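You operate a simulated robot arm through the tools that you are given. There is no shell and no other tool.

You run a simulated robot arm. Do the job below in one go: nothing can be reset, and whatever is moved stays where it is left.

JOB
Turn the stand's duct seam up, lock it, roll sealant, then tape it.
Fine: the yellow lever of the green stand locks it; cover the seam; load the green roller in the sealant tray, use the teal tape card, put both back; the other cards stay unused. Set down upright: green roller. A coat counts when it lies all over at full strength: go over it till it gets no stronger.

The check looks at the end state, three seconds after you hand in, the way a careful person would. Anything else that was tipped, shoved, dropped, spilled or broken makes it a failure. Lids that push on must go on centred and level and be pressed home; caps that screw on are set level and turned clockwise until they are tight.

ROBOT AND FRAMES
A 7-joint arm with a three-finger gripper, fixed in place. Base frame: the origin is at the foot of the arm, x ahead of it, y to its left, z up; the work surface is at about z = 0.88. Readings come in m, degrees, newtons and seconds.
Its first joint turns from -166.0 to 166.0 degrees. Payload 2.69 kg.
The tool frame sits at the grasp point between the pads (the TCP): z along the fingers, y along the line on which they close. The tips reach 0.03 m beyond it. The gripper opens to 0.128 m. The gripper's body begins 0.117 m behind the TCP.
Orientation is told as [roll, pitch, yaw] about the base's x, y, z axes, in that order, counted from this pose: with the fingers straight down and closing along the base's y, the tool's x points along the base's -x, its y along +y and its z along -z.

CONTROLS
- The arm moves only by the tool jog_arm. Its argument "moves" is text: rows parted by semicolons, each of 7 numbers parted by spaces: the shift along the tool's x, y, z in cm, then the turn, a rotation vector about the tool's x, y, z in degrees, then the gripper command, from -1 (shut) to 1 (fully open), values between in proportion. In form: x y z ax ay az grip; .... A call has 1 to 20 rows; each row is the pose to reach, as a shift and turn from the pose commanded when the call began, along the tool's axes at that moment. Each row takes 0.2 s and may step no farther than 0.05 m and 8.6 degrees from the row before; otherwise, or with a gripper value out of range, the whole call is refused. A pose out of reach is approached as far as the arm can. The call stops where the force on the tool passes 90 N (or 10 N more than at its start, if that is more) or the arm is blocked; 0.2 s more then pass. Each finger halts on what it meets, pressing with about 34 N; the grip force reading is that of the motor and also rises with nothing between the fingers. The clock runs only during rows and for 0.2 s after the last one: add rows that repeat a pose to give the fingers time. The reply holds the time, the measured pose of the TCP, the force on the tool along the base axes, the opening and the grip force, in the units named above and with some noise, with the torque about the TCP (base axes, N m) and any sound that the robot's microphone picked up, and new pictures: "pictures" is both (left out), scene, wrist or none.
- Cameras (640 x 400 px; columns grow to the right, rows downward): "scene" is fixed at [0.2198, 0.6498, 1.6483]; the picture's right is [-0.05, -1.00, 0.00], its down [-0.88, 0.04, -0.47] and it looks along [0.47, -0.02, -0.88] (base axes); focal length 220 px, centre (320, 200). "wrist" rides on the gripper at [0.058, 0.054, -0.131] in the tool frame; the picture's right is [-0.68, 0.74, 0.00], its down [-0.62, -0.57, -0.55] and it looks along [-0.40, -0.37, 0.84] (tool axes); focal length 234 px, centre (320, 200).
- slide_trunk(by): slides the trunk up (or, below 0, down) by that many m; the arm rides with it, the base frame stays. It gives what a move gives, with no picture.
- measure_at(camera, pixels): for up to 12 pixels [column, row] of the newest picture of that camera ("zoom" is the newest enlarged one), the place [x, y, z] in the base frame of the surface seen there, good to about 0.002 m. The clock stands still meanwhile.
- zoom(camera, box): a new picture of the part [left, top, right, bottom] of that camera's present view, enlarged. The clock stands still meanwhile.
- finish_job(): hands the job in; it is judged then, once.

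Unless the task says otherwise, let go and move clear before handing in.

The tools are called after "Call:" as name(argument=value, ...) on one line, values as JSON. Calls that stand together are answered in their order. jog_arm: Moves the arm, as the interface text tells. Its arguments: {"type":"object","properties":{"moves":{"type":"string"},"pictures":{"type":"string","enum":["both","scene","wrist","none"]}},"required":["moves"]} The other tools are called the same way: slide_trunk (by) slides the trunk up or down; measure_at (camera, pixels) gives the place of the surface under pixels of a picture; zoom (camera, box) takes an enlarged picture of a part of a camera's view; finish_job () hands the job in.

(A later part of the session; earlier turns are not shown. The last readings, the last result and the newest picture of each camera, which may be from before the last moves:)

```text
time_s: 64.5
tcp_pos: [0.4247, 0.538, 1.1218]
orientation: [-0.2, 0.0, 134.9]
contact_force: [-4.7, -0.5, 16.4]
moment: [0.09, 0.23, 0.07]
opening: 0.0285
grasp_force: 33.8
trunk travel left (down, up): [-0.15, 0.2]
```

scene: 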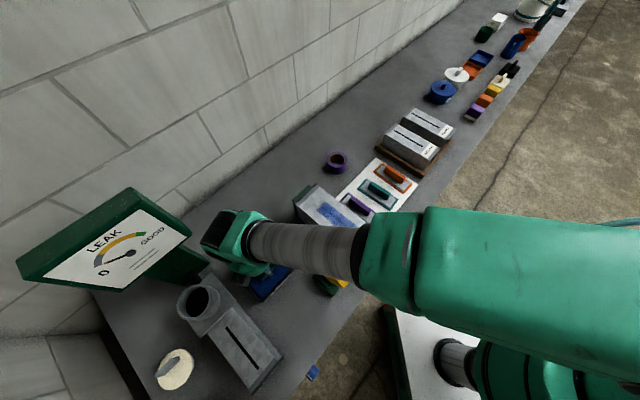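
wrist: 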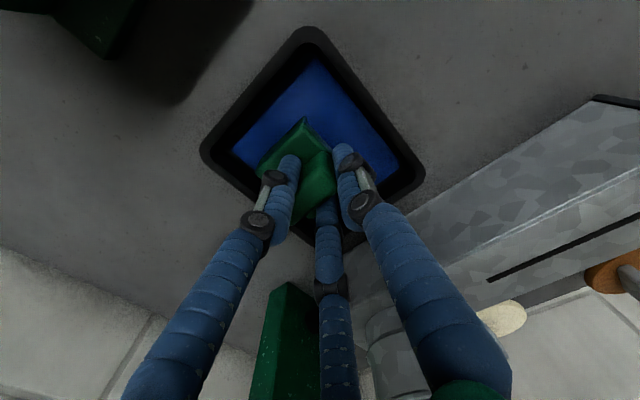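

Good contact (16 N). Stroking the full seam length and back.

Call:
jog_arm(moves="0 0.4 0 0 0 0 -1; 0 -0.6 0 0 0 0 -1; 0 -1.6 0 0 0 0 -1; 0 -2.6 0 0 0 0 -1; 0 -3.6 0 0 0 0 -1; 0 -4.6 0 0 0 0 -1; 0 -5.6 0 0 0 0 -1; 0 -6.6 0 0 0 0 -1; 0 -7.6 0 0 0 0 -1; 0 -8.6 0 0 0 0 -1; 0 -9.6 0 0 0 0 -1; 0 -10.6 0 0 0 0 -1; 0 -11.6 0 0 0 0 -1; 0 -12.4 0 0 0 0 -1; 0 -11.4 0 0 0 0 -1; 0 -10.4 0 0 0 0 -1; 0 -9.4 0 0 0 0 -1; 0 -8.4 0 0 0 0 -1; 0 -7.4 0 0 0 0 -1; 0 -6.4 0 0 0 0 -1", pictures="none")

Call:
jog_arm(moves="0 1 0 0 0 0 -1; 0 2 0 0 0 0 -1; 0 3 0 0 0 0 -1; 0 4 0 0 0 0 -1; 0 5 0 0 0 0 -1; 0 6 0 0 0 0 -1; 0 6.8 0 0 0 0 -1; 0 5.8 0 0 0 0 -1; 0 4.8 0 0 0 0 -1; 0 3.8 0 0 0 0 -1; 0 2.8 0 0 0 0 -1; 0 1.8 0 0 0 0 -1; 0 0.8 0 0 0 0 -1; 0 -0.2 0 0 0 0 -1; 0 -1.2 0 0 0 0 -1; 0 -2.2 0 0 0 0 -1; 0 -3.2 0 0 0 0 -1; 0 -4.2 0 0 0 0 -1; 0 -5.2 0 0 0 0 -1; 0 -6 0 0 0 0 -1", pictures="both")

Call:
zoom(camera="scene", box=[280, 165, 400, 285])

Call:
zoom(camera="wrist", box=[260, 0, 540, 200])

```text
time_s: 68.7
tcp_pos: [0.4697, 0.5833, 1.1213]
orientation: [0.0, 0.0, 134.9]
contact_force: [2.5, 2.2, 17.3]
moment: [0.42, -0.39, 0.02]
opening: 0.0287
grasp_force: 33.8
trunk travel left (down, up): [-0.15, 0.2]
```

```text
time_s: 72.9
tcp_pos: [0.5118, 0.6247, 1.12]
orientation: [0.0, 0.1, 134.9]
contact_force: [-3.5, -1.9, 10.1]
moment: [0.02, 0.06, -0.02]
opening: 0.0285
grasp_force: 33.9
trunk travel left (down, up): [-0.15, 0.2]
```

scene: 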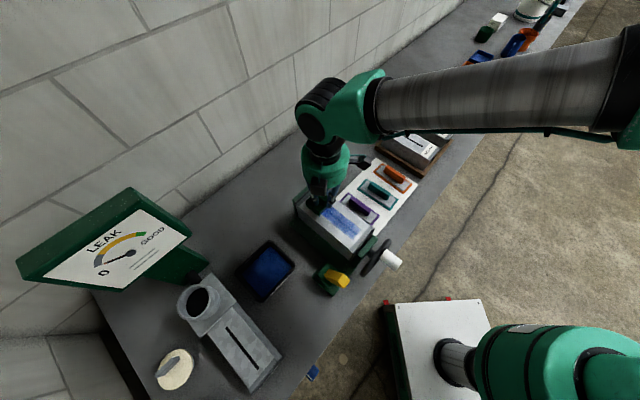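
wrist: 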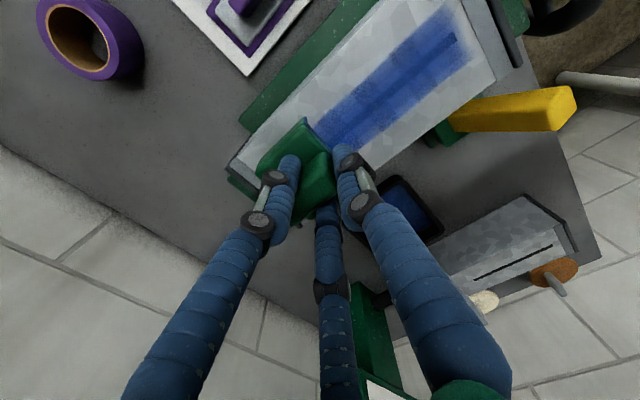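

```text
3.33 times, centred on (340, 225) of scene
```

zoom: 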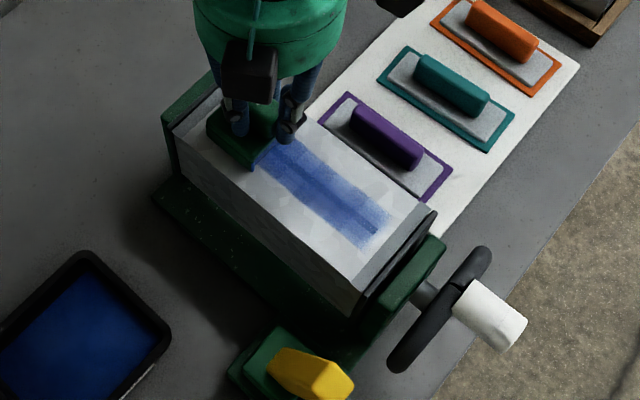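

```text
2.00 times, centred on (400, 100) of wrist
```

zoom: 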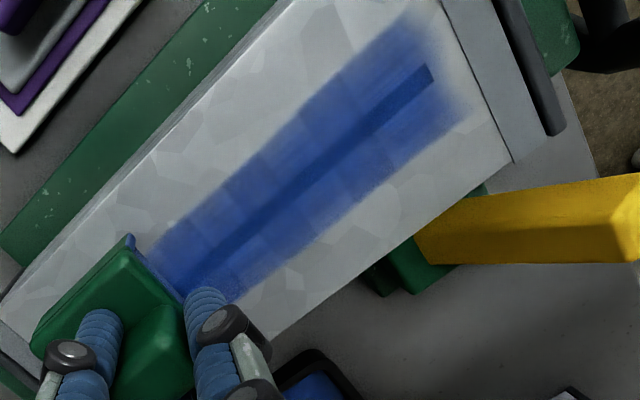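

The coat looks a bit more even but I need to know whether it still strengthens. Two more passes with a touch more pressure, then compare at this same pose.

Call:
jog_arm(moves="0 1 0.1 0 0 0 -1; 0 2 0.1 0 0 0 -1; 0 3 0.1 0 0 0 -1; 0 4 0.1 0 0 0 -1; 0 5 0.1 0 0 0 -1; 0 6 0.1 0 0 0 -1; 0 7 0.1 0 0 0 -1; 0 8 0.1 0 0 0 -1; 0 9 0.1 0 0 0 -1; 0 10 0.1 0 0 0 -1; 0 11 0.1 0 0 0 -1; 0 12 0.1 0 0 0 -1; 0 12.8 0.1 0 0 0 -1; 0 12.8 0.1 0 0 0 -1; 0 11.8 0.1 0 0 0 -1; 0 10.8 0.1 0 0 0 -1; 0 9.8 0.1 0 0 0 -1; 0 8.8 0.1 0 0 0 -1; 0 7.8 0.1 0 0 0 -1; 0 6.8 0.1 0 0 0 -1", pictures="none")

Call:
jog_arm(moves="0 -1 0 0 0 0 -1; 0 -2 0 0 0 0 -1; 0 -3 0 0 0 0 -1; 0 -4 0 0 0 0 -1; 0 -5 0 0 0 0 -1; 0 -6 0 0 0 0 -1; 0 -6.8 0 0 0 0 -1; 0 -6.8 0 0 0 0 -1", pictures="both")

Call:
zoom(camera="scene", box=[280, 165, 400, 285])

Call:
zoom(camera="wrist", box=[260, 0, 540, 200])

```text
time_s: 77.1
tcp_pos: [0.4635, 0.5769, 1.1197]
orientation: [0.1, 0.0, 134.9]
contact_force: [-2.2, -2.3, 13.4]
moment: [-0.05, 0.1, -0.01]
opening: 0.0284
grasp_force: 34.5
trunk travel left (down, up): [-0.15, 0.2]
```

```text
time_s: 78.9
tcp_pos: [0.514, 0.6243, 1.1192]
orientation: [0.0, 0.0, 134.9]
contact_force: [-2.7, -1.7, 13.0]
moment: [-0.01, 0.02, 0.02]
opening: 0.0284
grasp_force: 34.4
trunk travel left (down, up): [-0.15, 0.2]
```

scene: 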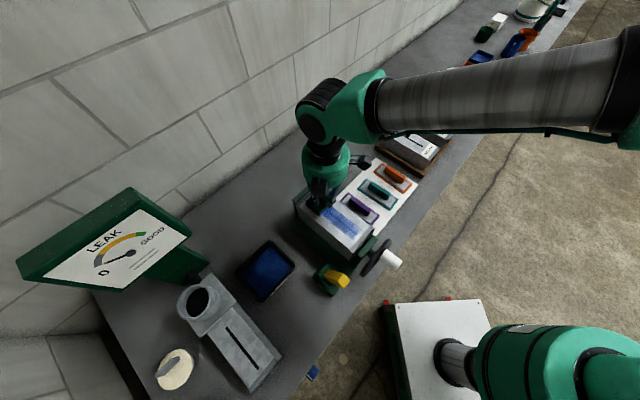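
wrist: 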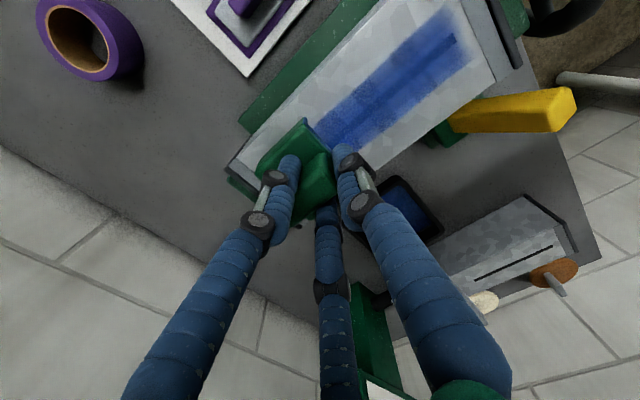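

```text
3.33 times, centred on (340, 225) of scene
```

zoom: 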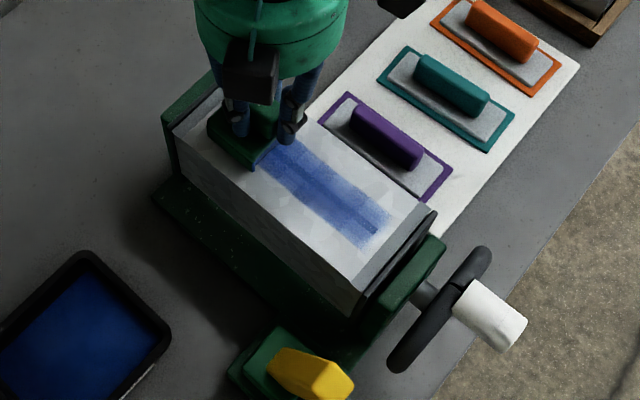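

```text
2.00 times, centred on (400, 100) of wrist
```

zoom: 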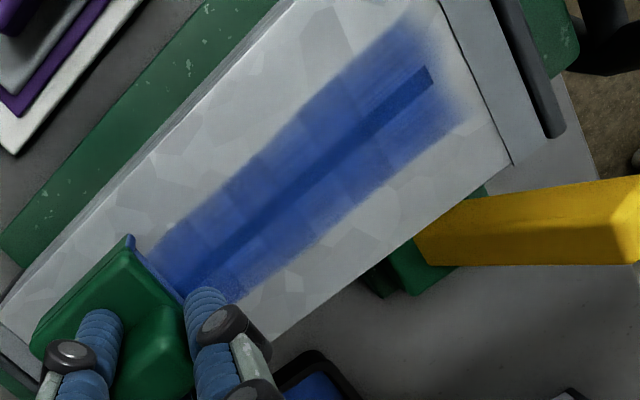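

The change from the last passes is small, but the -u end of the coat (wrist zoom (440,90)) is fainter. I'll reload once more and work on that end too.

Call:
jog_arm(moves="0 0 -3 0 0 0 -1; -4.5 -0.5 -3 0 0 0 -1; -9 -1.0 -3 0 0 0 -1; -13.5 -1.5 -3 0 0 0 -1; -18 -2 -3 0 0 0 -1; -22 -2.4 -3 0 0 0 -1; -23.8 -2.4 0 0 0 0 -1; -23.8 -2.4 4.5 0 0 0 -1; -23.8 -2.4 9 0 0 0 -1; -23.8 -2.4 13.5 0 0 0 -1; -23.8 -2.4 15.5 0 0 0 -1; -23.8 -2.4 16.2 0 0 0 -1; -23.8 -2.4 16.2 0 0 0 -1", pictures="wrist")

```text
time_s: 81.7
tcp_pos: [0.3614, 0.8121, 0.9563]
orientation: [0.0, -0.1, 134.9]
contact_force: [0.7, -0.9, -1.7]
moment: [0.0, -0.03, -0.01]
opening: 0.0283
grasp_force: 34.4
trunk travel left (down, up): [-0.15, 0.2]
```

wrist: 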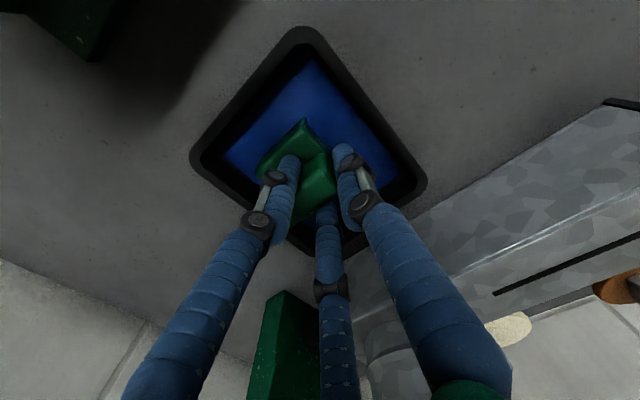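

Call:
jog_arm(moves="0 0 0.15 0 0 0 -1; 0 0 0.25 0 0 0 -1; 0 0.9 0.25 0 0 0 -1; 0 1.5 0.25 0 0 0 -1; 0 0.5 0.25 0 0 0 -1; 0 -0.6 0.25 0 0 0 -1; 0 -1.4 0.25 0 0 0 -1; 0 -0.4 0.25 0 0 0 -1; 1.2 0 0.25 0 0 0 -1; 1.2 1 0.25 0 0 0 -1; 1.2 -1 0.25 0 0 0 -1; 0 -1 0.25 0 0 0 -1; -1.2 -1 0.25 0 0 0 -1; -1.2 1 0.25 0 0 0 -1; 0 0 0.25 0 0 0 -1; 0 0 0.25 0 0 0 -1", pictures="none")

```text
time_s: 85.1
tcp_pos: [0.362, 0.8098, 0.9559]
orientation: [0.0, 0.0, 135.0]
contact_force: [2.7, -0.1, 8.4]
moment: [0.13, -0.16, -0.04]
opening: 0.0283
grasp_force: 34.4
trunk travel left (down, up): [-0.15, 0.2]
```

Loaded again (8 N contact). Going to the -u end of the seam.

Call:
jog_arm(moves="0 0 -2 0 0 0 -1; 0 0 -6 0 0 0 -1; 0 0 -10 0 0 0 -1; 0 0 -14 0 0 0 -1; 0 0 -18.8 0 0 0 -1; 4 2.5 -18.8 0 0 0 -1; 8 5 -18.8 0 0 0 -1; 12 7.5 -18.8 0 0 0 -1; 16 10 -18.8 0 0 0 -1; 20 12.5 -18.8 0 0 0 -1; 23.6 14.8 -18.8 0 0 0 -1; 23.6 14.8 -17.5 0 0 0 -1; 23.6 14.8 -16.6 0 0 0 -1; 23.6 14.8 -16.3 0 0 0 -1; 23.6 14.8 -16.3 0 0 0 -1", pictures="wrist")

```text
time_s: 88.3
tcp_pos: [0.4242, 0.5403, 1.1196]
orientation: [-0.2, 0.0, 134.9]
contact_force: [0.0, 2.0, 19.8]
moment: [-0.06, 0.05, -0.01]
opening: 0.0285
grasp_force: 34.4
trunk travel left (down, up): [-0.15, 0.2]
```

wrist: 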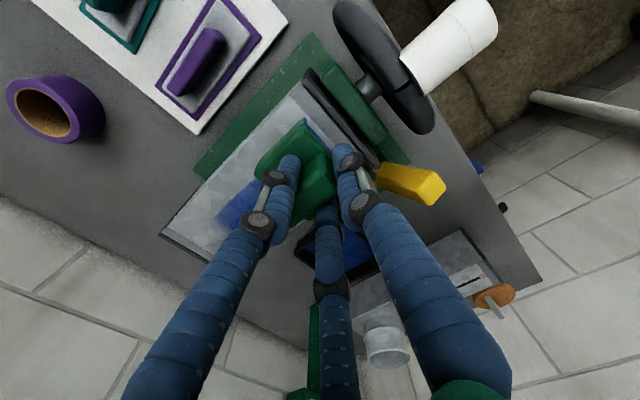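

Contact 20 N. Working the -u end with short strokes, then full-length passes.

Call:
jog_arm(moves="0 0.7 0 0 0 0 -1; 0 1.4 0 0 0 0 -1; 0 0.6 0 0 0 0 -1; 0 -0.4 0 0 0 0 -1; 0 0.5 0 0 0 0 -1; 0 1.4 0 0 0 0 -1; 0 0.6 0 0 0 0 -1; 0 -0.4 0 0 0 0 -1; 0 -1.4 0 0 0 0 -1; 0 -2.4 0 0 0 0 -1; 0 -3.4 0 0 0 0 -1; 0 -4.4 0 0 0 0 -1; 0 -5.4 0 0 0 0 -1; 0 -6.4 0 0 0 0 -1; 0 -7.4 0 0 0 0 -1; 0 -8.4 0 0 0 0 -1; 0 -9.4 0 0 0 0 -1; 0 -10.4 0 0 0 0 -1; 0 -11.4 0 0 0 0 -1; 0 -12.4 0 0 0 0 -1", pictures="wrist")

Call:
zoom(camera="wrist", box=[260, 0, 540, 200])

```text
time_s: 92.5
tcp_pos: [0.511, 0.6247, 1.1184]
orientation: [0.0, 0.1, 134.8]
contact_force: [-2.3, -2.9, 12.7]
moment: [0.08, -0.01, -0.03]
opening: 0.0283
grasp_force: 34.0
trunk travel left (down, up): [-0.15, 0.2]
```

wrist: 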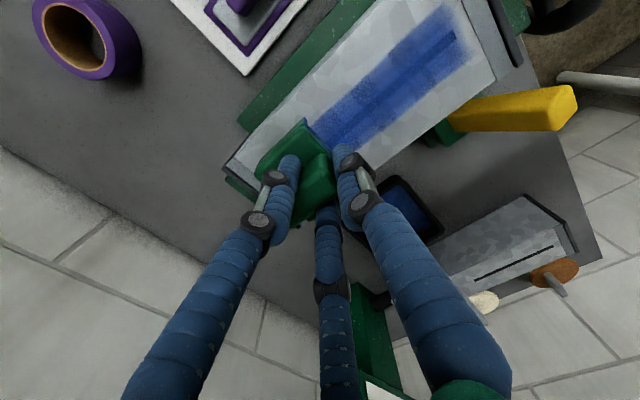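

```text
2.00 times, centred on (400, 100) of wrist
```

zoom: 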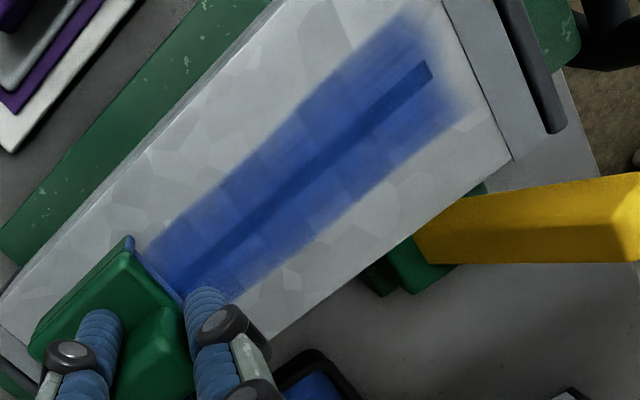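

It gets a little more even each time. I'll run several more full passes with the loaded pad.

Call:
jog_arm(moves="0 1.4 0.05 0 0 0 -1; 0 2.8 0.05 0 0 0 -1; 0 4.2 0.05 0 0 0 -1; 0 5.6 0.05 0 0 0 -1; 0 7 0.05 0 0 0 -1; 0 8.4 0.05 0 0 0 -1; 0 9.8 0.05 0 0 0 -1; 0 11.2 0.05 0 0 0 -1; 0 12.6 0.05 0 0 0 -1; 0 13.8 0.05 0 0 0 -1; 0 12.4 0.05 0 0 0 -1; 0 11 0.05 0 0 0 -1; 0 9.6 0.05 0 0 0 -1; 0 8.2 0.05 0 0 0 -1; 0 6.8 0.05 0 0 0 -1; 0 5.4 0.05 0 0 0 -1; 0 4 0.05 0 0 0 -1; 0 2.6 0.05 0 0 0 -1; 0 1.2 0.05 0 0 0 -1; 0 0 0.05 0 0 0 -1", pictures="none")

Call:
jog_arm(moves="0 1.4 0.05 0 0 0 -1; 0 2.8 0.05 0 0 0 -1; 0 4.2 0.05 0 0 0 -1; 0 5.6 0.05 0 0 0 -1; 0 7 0.05 0 0 0 -1; 0 8.4 0.05 0 0 0 -1; 0 9.8 0.05 0 0 0 -1; 0 11.2 0.05 0 0 0 -1; 0 12.6 0.05 0 0 0 -1; 0 13.8 0.05 0 0 0 -1; 0 12.4 0.05 0 0 0 -1; 0 11 0.05 0 0 0 -1; 0 9.6 0.05 0 0 0 -1; 0 8.2 0.05 0 0 0 -1; 0 6.8 0.05 0 0 0 -1; 0 5.4 0.05 0 0 0 -1; 0 4 0.05 0 0 0 -1; 0 2.6 0.05 0 0 0 -1; 0 1.2 0.05 0 0 0 -1; 0 0 0.05 0 0 0 -1", pictures="both")

Call:
zoom(camera="wrist", box=[260, 0, 540, 200])

Call:
zoom(camera="scene", box=[280, 165, 400, 285])

```text
time_s: 96.7
tcp_pos: [0.5113, 0.6261, 1.1182]
orientation: [-0.1, 0.0, 134.9]
contact_force: [-3.9, -3.7, 29.4]
moment: [0.01, -0.03, -0.05]
opening: 0.0285
grasp_force: 34.0
trunk travel left (down, up): [-0.15, 0.2]
```

```text
time_s: 100.9
tcp_pos: [0.5109, 0.6253, 1.1173]
orientation: [-0.2, 0.0, 134.9]
contact_force: [-3.7, -2.9, 24.5]
moment: [-0.02, -0.01, -0.05]
opening: 0.0283
grasp_force: 33.8
trunk travel left (down, up): [-0.15, 0.2]
```

scene: 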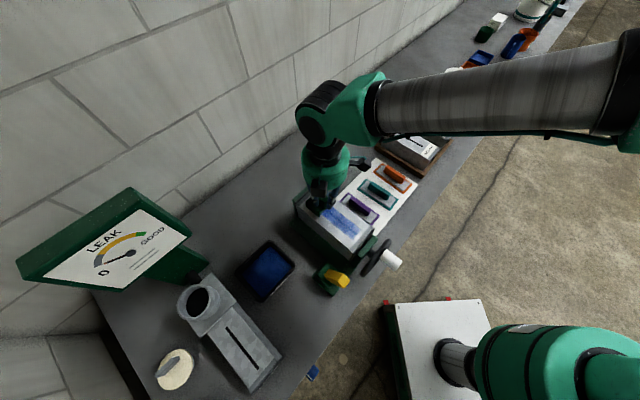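
wrist: 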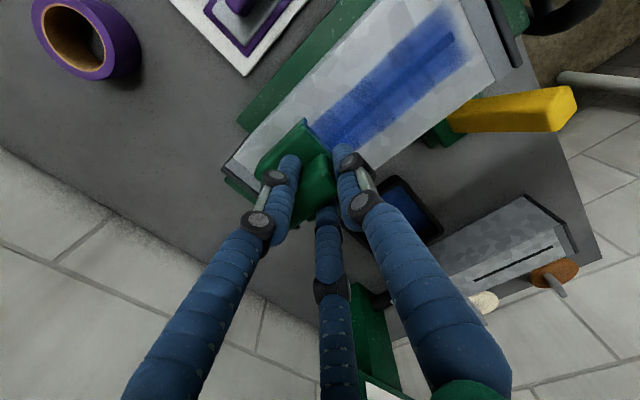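

```text
2.00 times, centred on (400, 100) of wrist
```

zoom: 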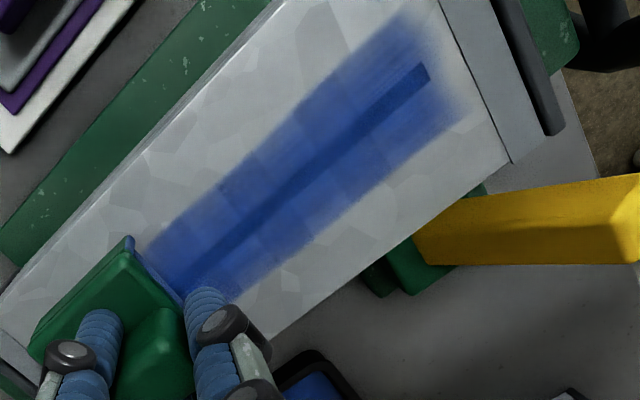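

```text
3.33 times, centred on (340, 225) of scene
```

zoom: 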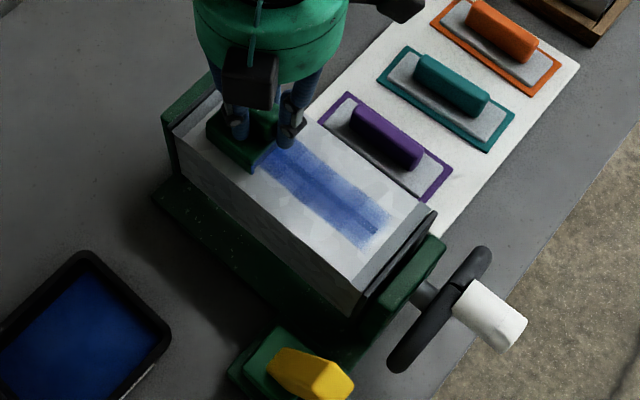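

The last passes made no visible difference, so the coat is saturated in the middle. I'll check where it fades at the -u end relative to the seam tip.

Call:
zoom(camera="wrist", box=[400, 0, 540, 100])

Call:
measure_at(camera="zoom", pixels=[[215, 140], [235, 155], [290, 190], [190, 180], [270, 110], [250, 250], [360, 280]])

```text
4.00 times, centred on (470, 50) of wrist
```

zoom: 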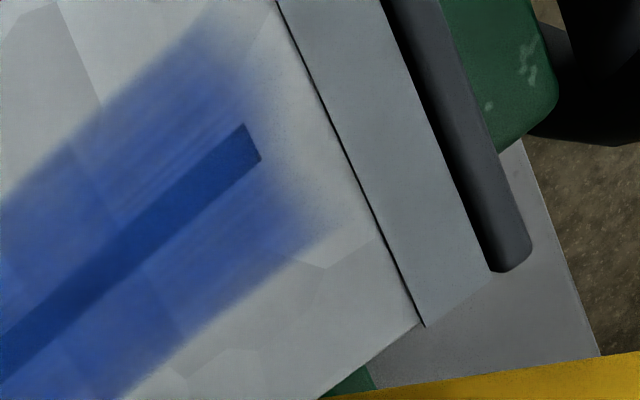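

```text
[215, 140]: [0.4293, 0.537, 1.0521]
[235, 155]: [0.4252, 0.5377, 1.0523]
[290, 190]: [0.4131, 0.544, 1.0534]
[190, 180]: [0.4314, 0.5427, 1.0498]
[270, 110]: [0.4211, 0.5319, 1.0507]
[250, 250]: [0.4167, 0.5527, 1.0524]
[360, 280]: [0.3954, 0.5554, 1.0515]
```

The coat fades right at the seam tip (zoom (253,140), u≈0.677), because fast strokes stopped short. I'll go back slowly to that end, dwell, and make short strokes further out.

Call:
jog_arm(moves="0 1.4 0 0 0 0 -1; 0 2.8 0 0 0 0 -1; 0 4.2 0 0 0 0 -1; 0 5.6 0 0 0 0 -1; 0 7 0 0 0 0 -1; 0 8.4 0 0 0 0 -1; 0 9.8 0 0 0 0 -1; 0 11.2 0 0 0 0 -1; 0 12.2 0 0 0 0 -1; 0 13 0 0 0 0 -1; 0 13.6 0 0 0 0 -1; 0 14 0 0 0 0 -1; 0 14 0 0 0 0 -1; 0 14 0 0 0 0 -1", pictures="wrist")

Call:
zoom(camera="wrist", box=[200, 60, 480, 260])

```text
time_s: 103.9
tcp_pos: [0.4111, 0.5272, 1.1184]
orientation: [0.1, 0.1, 134.8]
contact_force: [4.8, 6.7, 34.7]
moment: [0.62, -0.52, 0.03]
opening: 0.0281
grasp_force: 33.9
trunk travel left (down, up): [-0.15, 0.2]
```

wrist: 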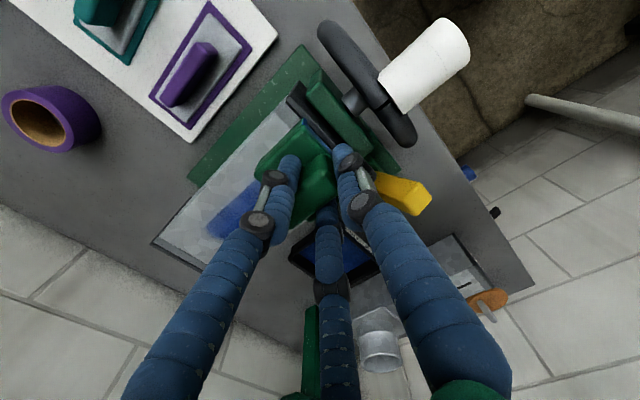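

```text
2.00 times, centred on (340, 160) of wrist
```

zoom: 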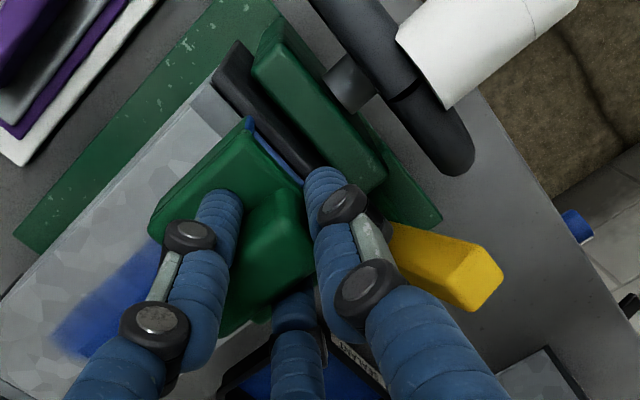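

The pad's edge is now up against the raised black flange (8 N sideways), which is as far as it goes. Making short slow strokes right here.

Call:
jog_arm(moves="0 -0.3 0 0 0 0 -1; 0 -0.8 0 0 0 0 -1; 0 -1.3 0 0 0 0 -1; 0 -1.8 0 0 0 0 -1; 0 -1.3 0 0 0 0 -1; 0 -0.8 0 0 0 0 -1; 0 -0.3 0 0 0 0 -1; 0 -0.2 0 0 0 0 -1; 0 -0.2 0 0 0 0 -1; 0 -0.8 0 0 0 0 -1; 0 -1.4 0 0 0 0 -1; 0 -0.8 0 0 0 0 -1; 0 -0.3 0 0 0 0 -1; 0 -0.1 0 0 0 0 -1; 0 -0.1 0 0 0 0 -1; 0 -0.8 0 0 0 0 -1; 0 -2 0 0 0 0 -1; 0 -3.4 0 0 0 0 -1; 0 -4.8 0 0 0 0 -1; 0 -6.2 0 0 0 0 -1", pictures="wrist")

Call:
zoom(camera="wrist", box=[270, 40, 450, 180])

```text
time_s: 108.1
tcp_pos: [0.4536, 0.5716, 1.1189]
orientation: [-0.1, 0.0, 134.9]
contact_force: [-6.6, -6.1, 32.0]
moment: [-0.12, 0.04, 0.01]
opening: 0.0283
grasp_force: 34.1
trunk travel left (down, up): [-0.15, 0.2]
```

wrist: 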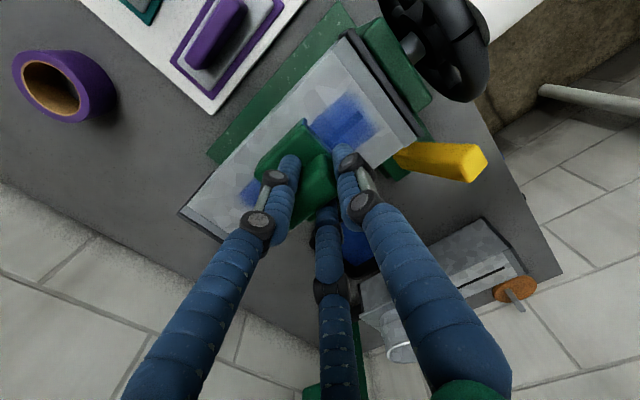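

```text
2.86 times, centred on (360, 110) of wrist
```

zoom: 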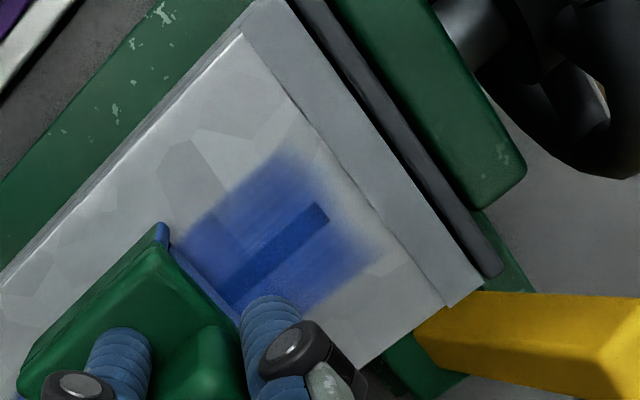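

The tip region is stronger now. Zooming in on the seam tip.

Call:
zoom(camera="wrist", box=[310, 70, 410, 150])

Call:
measure_at(camera="zoom", pixels=[[310, 160], [290, 180], [340, 140], [380, 200], [400, 110], [200, 120]])

```text
5.00 times, centred on (360, 110) of wrist
```

zoom: 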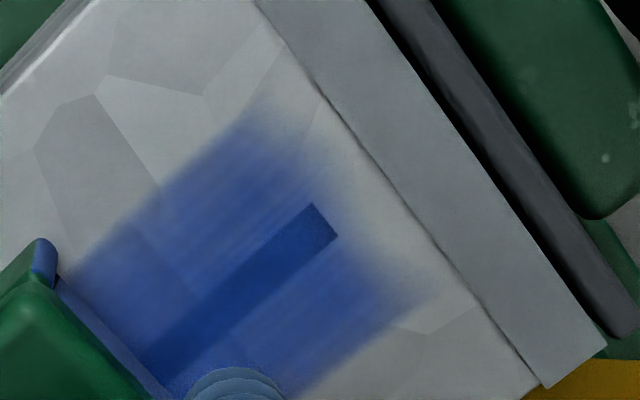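

```text
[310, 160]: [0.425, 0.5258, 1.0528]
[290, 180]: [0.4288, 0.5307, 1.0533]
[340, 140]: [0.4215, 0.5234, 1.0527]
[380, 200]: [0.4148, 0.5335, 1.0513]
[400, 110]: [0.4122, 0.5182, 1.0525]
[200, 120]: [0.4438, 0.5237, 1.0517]
```

The tip is nearly fully covered, with the fade starting right at it. One more set of slow strokes at the end, to push the fade outward.

Call:
jog_arm(moves="0 1.4 0 0 0 0 -1; 0 2.8 0 0 0 0 -1; 0 4.2 0 0 0 0 -1; 0 5.4 0 0 0 0 -1; 0 6.2 0 0 0 0 -1; 0 6.3 0 0 0 0 -1; 0 5.6 0 0 0 0 -1; 0 6.3 0 0 0 0 -1; 0 6.3 0 0 0 0 -1; 0 5.6 0 0 0 0 -1; 0 6.3 0 0 0 0 -1; 0 6.3 0 0 0 0 -1; 0 5.6 0 0 0 0 -1; 0 6.3 0 0 0 0 -1; 0 6.3 0 0 0 0 -1; 0 5.6 0 0 0 0 -1; 0 6.3 0 0 0 0 -1; 0 6.3 0 0 0 0 -1; 0 5.2 0 0 0 0 -1; 0 4 0 0 0 0 -1", pictures="none")

Call:
jog_arm(moves="0 -1.4 0 0 0 0 -1; 0 -2.8 0 0 0 0 -1; 0 -4.2 0 0 0 0 -1; 0 -5.6 0 0 0 0 -1; 0 -7 0 0 0 0 -1; 0 -8.4 0 0 0 0 -1; 0 -9.8 0 0 0 0 -1; 0 -11.2 0 0 0 0 -1; 0 -12.2 0 0 0 0 -1; 0 -13 0 0 0 0 -1; 0 -12.5 0 0 0 0 -1; 0 -13.2 0 0 0 0 -1; 0 -12.5 0 0 0 0 -1; 0 -13.2 0 0 0 0 -1; 0 -12.5 0 0 0 0 -1; 0 -13.2 0 0 0 0 -1; 0 -13.2 0 0 0 0 -1", pictures="both")

Call:
zoom(camera="wrist", box=[260, 0, 540, 200])

Call:
zoom(camera="wrist", box=[410, 0, 510, 80])

```text
time_s: 112.3
tcp_pos: [0.4254, 0.5404, 1.1188]
orientation: [-0.1, -0.1, 134.9]
contact_force: [-12.6, -10.8, 53.7]
moment: [-0.14, 0.1, -0.02]
opening: 0.0286
grasp_force: 34.3
trunk travel left (down, up): [-0.15, 0.2]
```

```text
time_s: 115.9
tcp_pos: [0.5196, 0.6349, 1.1177]
orientation: [0.0, -0.1, 134.8]
contact_force: [-8.4, -5.3, 30.2]
moment: [0.27, -0.05, 0.03]
opening: 0.0281
grasp_force: 33.8
trunk travel left (down, up): [-0.15, 0.2]
```

scene: 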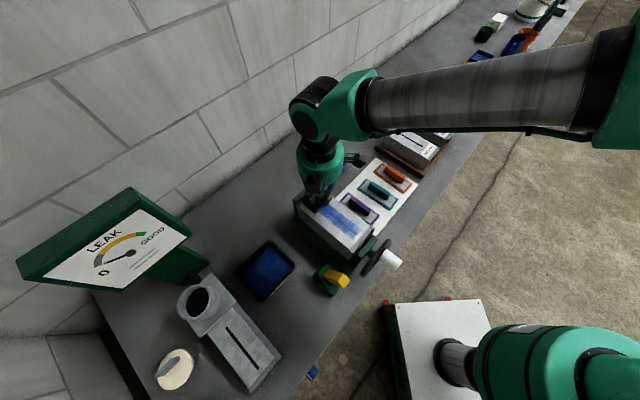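
wrist: 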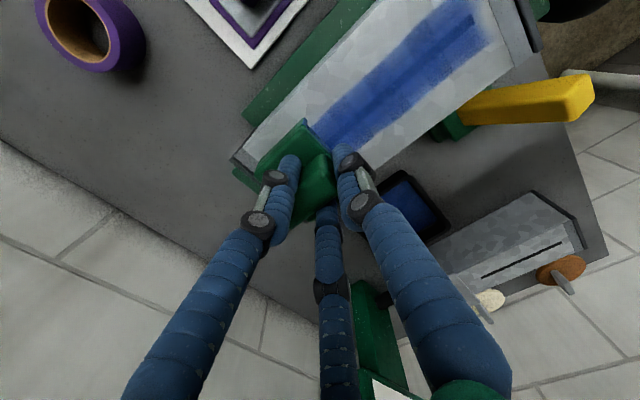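

```text
2.00 times, centred on (400, 100) of wrist
```

zoom: 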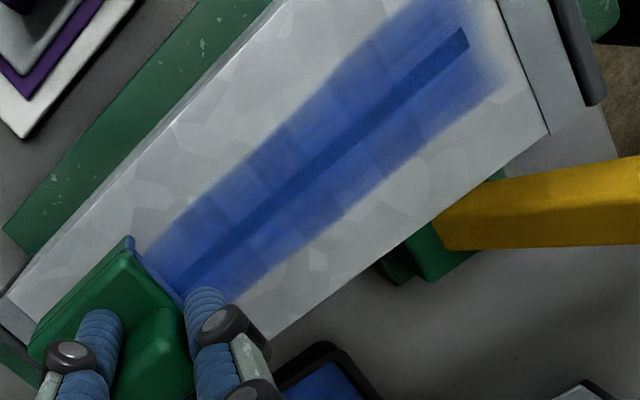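

```text
5.00 times, centred on (460, 40) of wrist
```

zoom: 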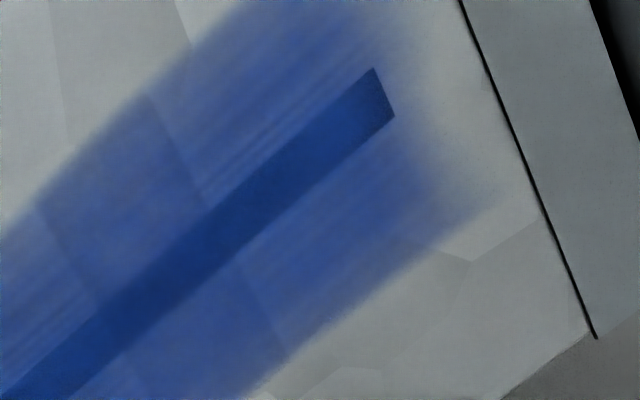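

The tip is now well covered. I'll lift and back off to view the far end and the whole coat.

Call:
jog_arm(moves="0 0 -2 0 0 0 -1; 0 -2 -5 0 0 0 -1; 0 -4 -8 0 0 0 -1; 0 -6 -10 0 0 0 -1; 0 -6 -10 0 0 0 -1", pictures="both")

Call:
zoom(camera="wrist", box=[260, 0, 540, 200])

Call:
zoom(camera="scene", box=[280, 165, 400, 285])

```text
time_s: 117.1
tcp_pos: [0.5633, 0.6795, 1.2162]
orientation: [0.0, 0.0, 134.8]
contact_force: [0.6, 0.6, -1.7]
moment: [-0.03, 0.0, 0.02]
opening: 0.0284
grasp_force: 33.9
trunk travel left (down, up): [-0.15, 0.2]
```

scene: 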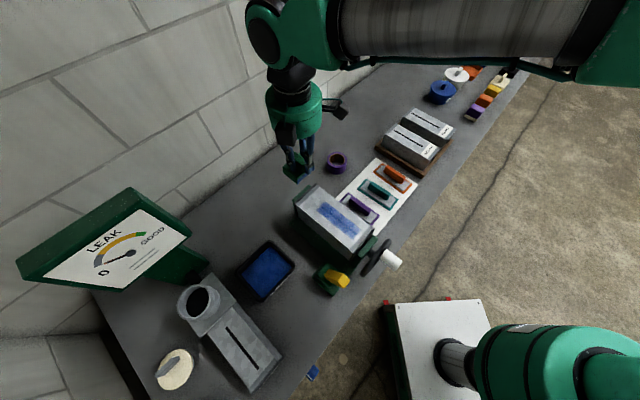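
wrist: 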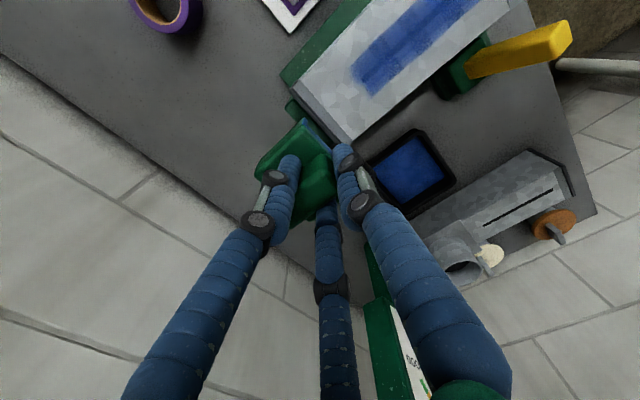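

```text
2.00 times, centred on (400, 100) of wrist
```

zoom: 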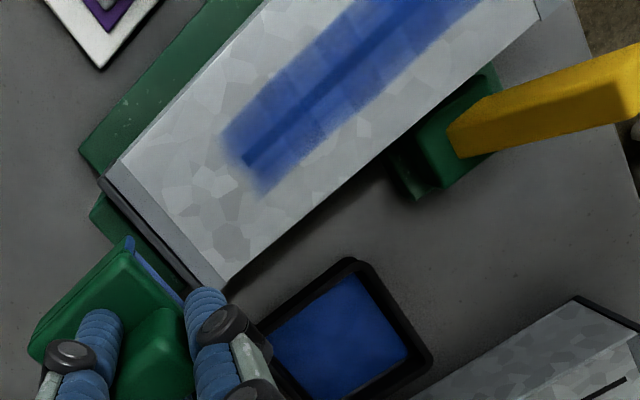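

```text
3.33 times, centred on (340, 225) of scene
```

zoom: 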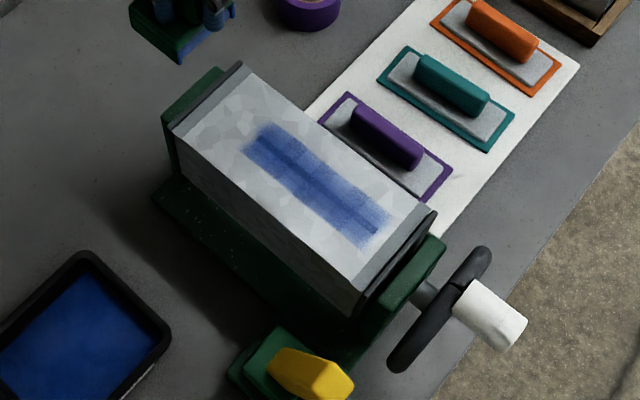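

A full view of the coat. I'll zoom into the far end of the seam to see its fade.

Call:
zoom(camera="wrist", box=[335, 40, 435, 120])

Call:
measure_at(camera="zoom", pixels=[[235, 195], [215, 215], [190, 225], [150, 150], [240, 270], [300, 130]])

Call:
zoom(camera="scene", box=[320, 180, 370, 220])

```text
5.00 times, centred on (385, 80) of wrist
```

zoom: 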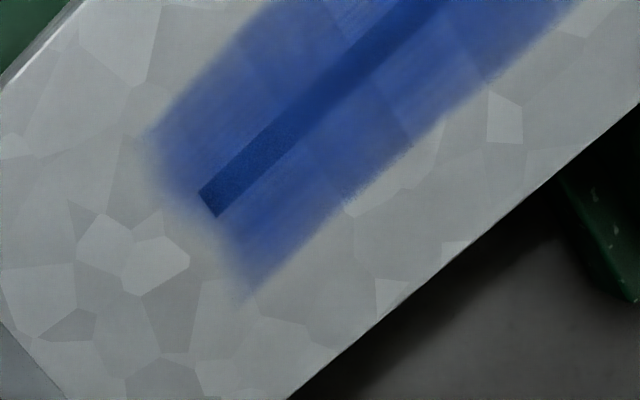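

```text
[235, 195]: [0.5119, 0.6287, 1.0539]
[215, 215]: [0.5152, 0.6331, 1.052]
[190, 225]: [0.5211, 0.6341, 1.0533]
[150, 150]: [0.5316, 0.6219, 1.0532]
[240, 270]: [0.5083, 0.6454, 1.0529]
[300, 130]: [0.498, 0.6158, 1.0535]
```

```text
10.00 times, centred on (345, 200) of scene
```

zoom: 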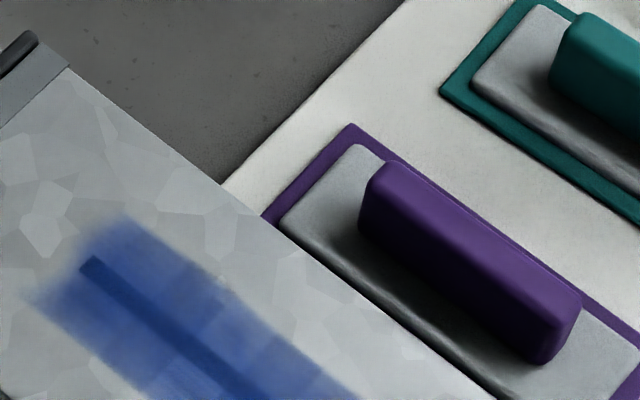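

The far tip (u≈0.811) is still in the fade zone. I'll reload and go further toward +u with slow strokes at both ends.

Call:
jog_arm(moves="-4.5 1 0 0 0 0 -1; -9 2 0 0 0 0 -1; -13.5 3 0 0 0 0 -1; -18 4 0 0 0 0 -1; -22.5 5 0 0 0 0 -1; -23.4 5 4 0 0 0 -1; -23.4 5 8 0 0 0 -1; -23.4 5 12 0 0 0 -1; -23.4 5 16 0 0 0 -1; -23.4 5 20 0 0 0 -1; -23.4 5 23.5 0 0 0 -1; -23.4 5 25.3 0 0 0 -1; -23.4 5 25.9 0 0 0 -1; -23.4 5 25.9 0 0 0 -1", pictures="none")

```text
time_s: 120.1
tcp_pos: [0.3613, 0.8098, 0.9583]
orientation: [-0.1, 0.0, 134.9]
contact_force: [-0.4, -0.3, -1.7]
moment: [-0.04, 0.0, 0.0]
opening: 0.0285
grasp_force: 33.9
trunk travel left (down, up): [-0.15, 0.2]
```

Call:
jog_arm(moves="0 0 0.3 0 0 0 -1; 0 0 0.5 0 0 0 -1; 0 0.9 0.5 0 0 0 -1; 0 1.5 0.5 0 0 0 -1; 0 0.5 0.5 0 0 0 -1; 0 -0.6 0.5 0 0 0 -1; 0 -1.4 0.5 0 0 0 -1; 0 -0.4 0.5 0 0 0 -1; 1.2 0 0.5 0 0 0 -1; 1.2 1 0.5 0 0 0 -1; 1.2 -1 0.5 0 0 0 -1; 0 -1 0.5 0 0 0 -1; -1.2 -1 0.5 0 0 0 -1; -1.2 1 0.5 0 0 0 -1; 0 0 0.5 0 0 0 -1; 0 0 0.5 0 0 0 -1", pictures="none")

```text
time_s: 123.5
tcp_pos: [0.3623, 0.8082, 0.9556]
orientation: [-0.2, -0.1, 135.0]
contact_force: [-6.1, 1.6, 29.5]
moment: [0.28, 0.0, 0.11]
opening: 0.0282
grasp_force: 33.7
trunk travel left (down, up): [-0.15, 0.2]
```

Loaded (30 N contact). Moving to the far part of the seam.

Call:
jog_arm(moves="0 0 -2 0 0 0 -1; 0 0 -6 0 0 0 -1; 0 0 -10 0 0 0 -1; 0 0 -14 0 0 0 -1; 0 0 -18.8 0 0 0 -1; 4 0.5 -18.8 0 0 0 -1; 8 1 -18.8 0 0 0 -1; 12 1.5 -18.8 0 0 0 -1; 16 2 -18.8 0 0 0 -1; 20 2.5 -18.8 0 0 0 -1; 23.4 2.8 -18.8 0 0 0 -1; 23.4 2.8 -17.5 0 0 0 -1; 23.4 2.8 -16.6 0 0 0 -1; 23.4 2.8 -16.4 0 0 0 -1; 23.4 2.8 -16.4 0 0 0 -1", pictures="wrist")

```text
time_s: 126.7
tcp_pos: [0.5083, 0.6242, 1.1188]
orientation: [-0.2, 0.0, 134.9]
contact_force: [-0.1, -0.7, 18.6]
moment: [-0.03, -0.17, 0.01]
opening: 0.0282
grasp_force: 34.3
trunk travel left (down, up): [-0.15, 0.2]
```

wrist: 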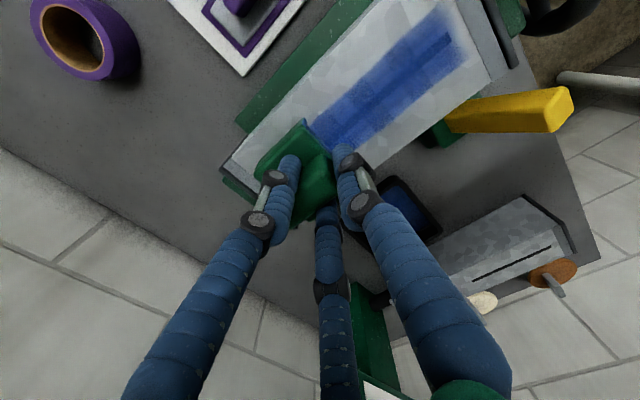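

Contact 19 N. Short slow strokes at the far end, then along the seam to the near end.

Call:
jog_arm(moves="0 -0.8 0 0 0 0 -1; 0 -1.6 0 0 0 0 -1; 0 -2.4 0 0 0 0 -1; 0 -2.8 0 0 0 0 -1; 0 -2.2 0 0 0 0 -1; 0 -1.6 0 0 0 0 -1; 0 -2.4 0 0 0 0 -1; 0 -2.9 0 0 0 0 -1; 0 -2.2 0 0 0 0 -1; 0 -1.6 0 0 0 0 -1; 0 -2.4 0 0 0 0 -1; 0 -2.9 0 0 0 0 -1; 0 -2.2 0 0 0 0 -1; 0 -1.6 0 0 0 0 -1; 0 -2.4 0 0 0 0 -1; 0 -2.9 0 0 0 0 -1; 0 -1.8 0 0 0 0 -1; 0 -0.6 0 0 0 0 -1; 0 0.6 0 0 0 0 -1; 0 1.8 0 0 0 0 -1", pictures="none")

Call:
jog_arm(moves="0 1.2 0 0 0 0 -1; 0 2.4 0 0 0 0 -1; 0 3.6 0 0 0 0 -1; 0 4.8 0 0 0 0 -1; 0 6 0 0 0 0 -1; 0 7.2 0 0 0 0 -1; 0 8.4 0 0 0 0 -1; 0 9.6 0 0 0 0 -1; 0 10.6 0 0 0 0 -1; 0 11.4 0 0 0 0 -1; 0 11.8 0 0 0 0 -1; 0 11 0 0 0 0 -1; 0 11.8 0 0 0 0 -1; 0 11.8 0 0 0 0 -1; 0 11 0 0 0 0 -1; 0 11.8 0 0 0 0 -1; 0 11.8 0 0 0 0 -1; 0 10.6 0 0 0 0 -1; 0 9.4 0 0 0 0 -1; 0 8.2 0 0 0 0 -1", pictures="none")

Call:
jog_arm(moves="0 -1.2 0 0 0 0 -1; 0 -2.4 0 0 0 0 -1; 0 -3.6 0 0 0 0 -1; 0 -4.8 0 0 0 0 -1; 0 -6 0 0 0 0 -1; 0 -7.2 0 0 0 0 -1; 0 -8.4 0 0 0 0 -1; 0 -9.6 0 0 0 0 -1; 0 -10.8 0 0 0 0 -1; 0 -12 0 0 0 0 -1; 0 -12.8 0 0 0 0 -1; 0 -12.8 0 0 0 0 -1; 0 -12.8 -3 0 0 0 -1; 0 -14.5 -6 0 0 0 -1; 0 -16.5 -9 0 0 0 -1; 0 -16.5 -9 0 0 0 -1", pictures="both")

Call:
zoom(camera="wrist", box=[335, 0, 475, 112])

Call:
zoom(camera="scene", box=[280, 165, 400, 285])

```text
time_s: 130.9
tcp_pos: [0.4951, 0.6112, 1.1187]
orientation: [0.0, 0.0, 134.9]
contact_force: [2.0, 1.7, 27.2]
moment: [0.35, -0.48, 0.06]
opening: 0.0282
grasp_force: 34.2
trunk travel left (down, up): [-0.15, 0.2]
```

```text
time_s: 135.1
tcp_pos: [0.4382, 0.5523, 1.1186]
orientation: [-0.1, 0.1, 135.0]
contact_force: [-1.6, -2.1, 24.1]
moment: [-0.17, 0.06, 0.02]
opening: 0.0283
grasp_force: 34.2
trunk travel left (down, up): [-0.15, 0.2]
```

```text
time_s: 138.5
tcp_pos: [0.5543, 0.6688, 1.2064]
orientation: [0.0, 0.0, 135.0]
contact_force: [0.5, -0.5, -0.7]
moment: [-0.02, 0.05, -0.01]
opening: 0.0286
grasp_force: 34.0
trunk travel left (down, up): [-0.15, 0.2]
```

scene: 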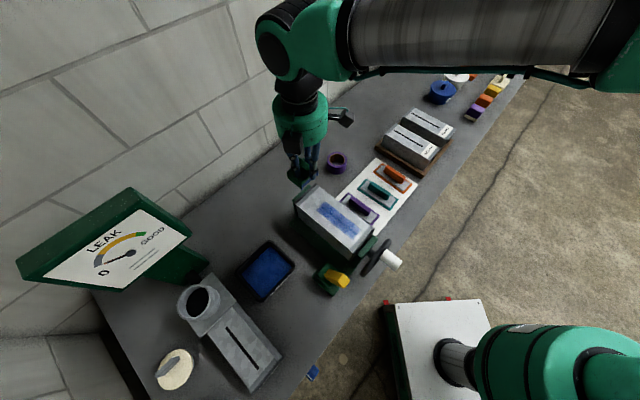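
wrist: 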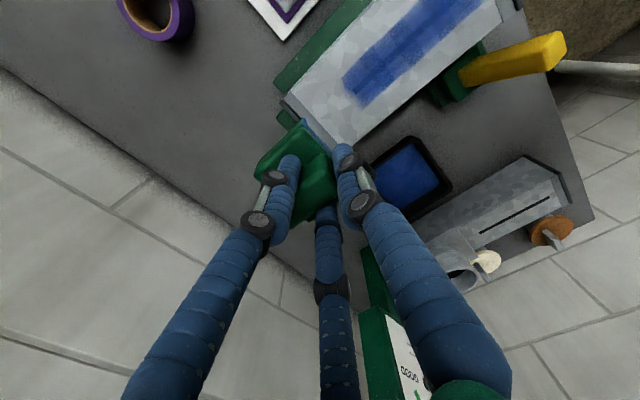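

```text
3.57 times, centred on (405, 56) of wrist
```

zoom: 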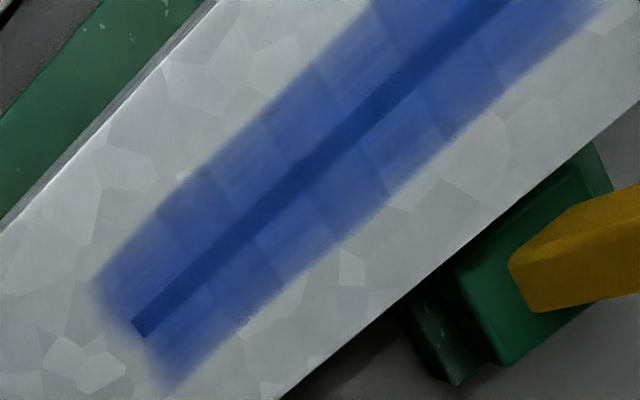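

```text
3.33 times, centred on (340, 225) of scene
```

zoom: 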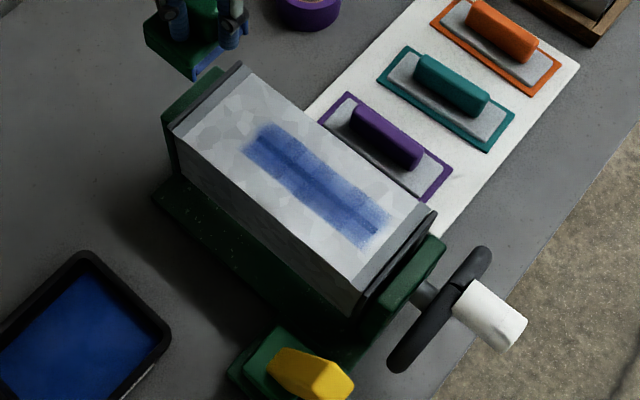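

The fade line past the far tip barely moved. I'll compare at the same 5x zoom at both tips.

Call:
zoom(camera="wrist", box=[325, 40, 425, 120])

Call:
zoom(camera="scene", box=[315, 185, 375, 245])

```text
5.00 times, centred on (375, 80) of wrist
```

zoom: 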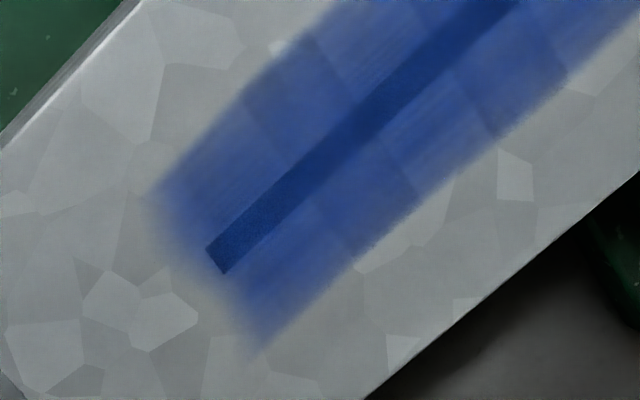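

```text
6.67 times, centred on (345, 215) of scene
```

zoom: 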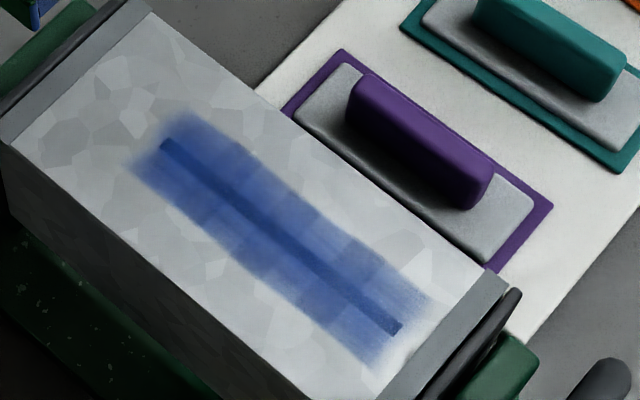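

Both tips are inside the coat, and it's saturated with boundaries that no longer move. Now I'll return the roller to its original spot (u≈0.658, v≈0.354).

Call:
jog_arm(moves="-3.4 2.75 0 0 0 0 -1; -6.8 5.5 0 0 0 0 -1; -10.2 8.25 0 0 0 0 -1; -13.6 11 0 0 0 0 -1; -17 13.75 0 0 0 0 -1; -20.5 16.5 0 0 0 0 -1; -24 19.25 0 0 0 0 -1; -27.3 22 0 0 0 0 -1; -27.3 22 5 0 0 0 -1; -27.3 22 10 0 0 0 -1; -27.3 22 15 0 0 0 -1; -27.3 22 20 0 0 0 -1; -27.3 22 24 0 0 0 -1; -27.3 22 24 0 0 0 -1", pictures="both")

Call:
zoom(camera="wrist", box=[200, 80, 440, 260])

```text
time_s: 141.5
tcp_pos: [0.2077, 0.7079, 0.9666]
orientation: [0.0, 0.0, 134.9]
contact_force: [0.0, 0.0, -0.9]
moment: [-0.08, 0.0, -0.01]
opening: 0.0286
grasp_force: 33.8
trunk travel left (down, up): [-0.15, 0.2]
```

scene: 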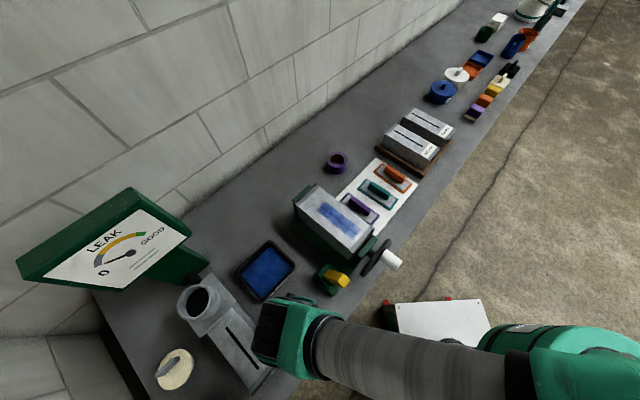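
wrist: 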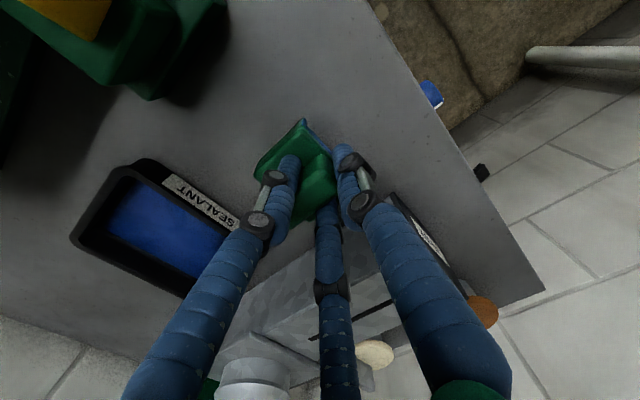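

```text
2.22 times, centred on (320, 170) of wrist
```

zoom: 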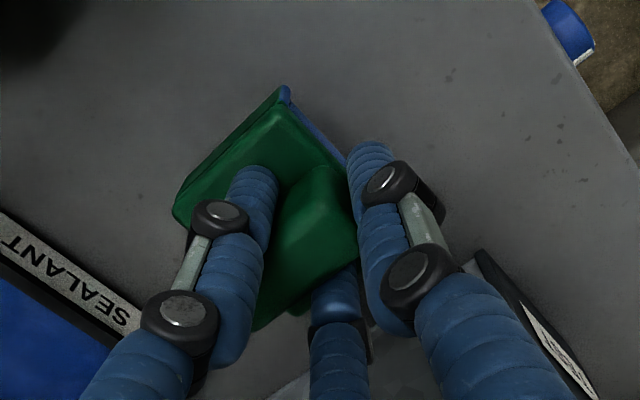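

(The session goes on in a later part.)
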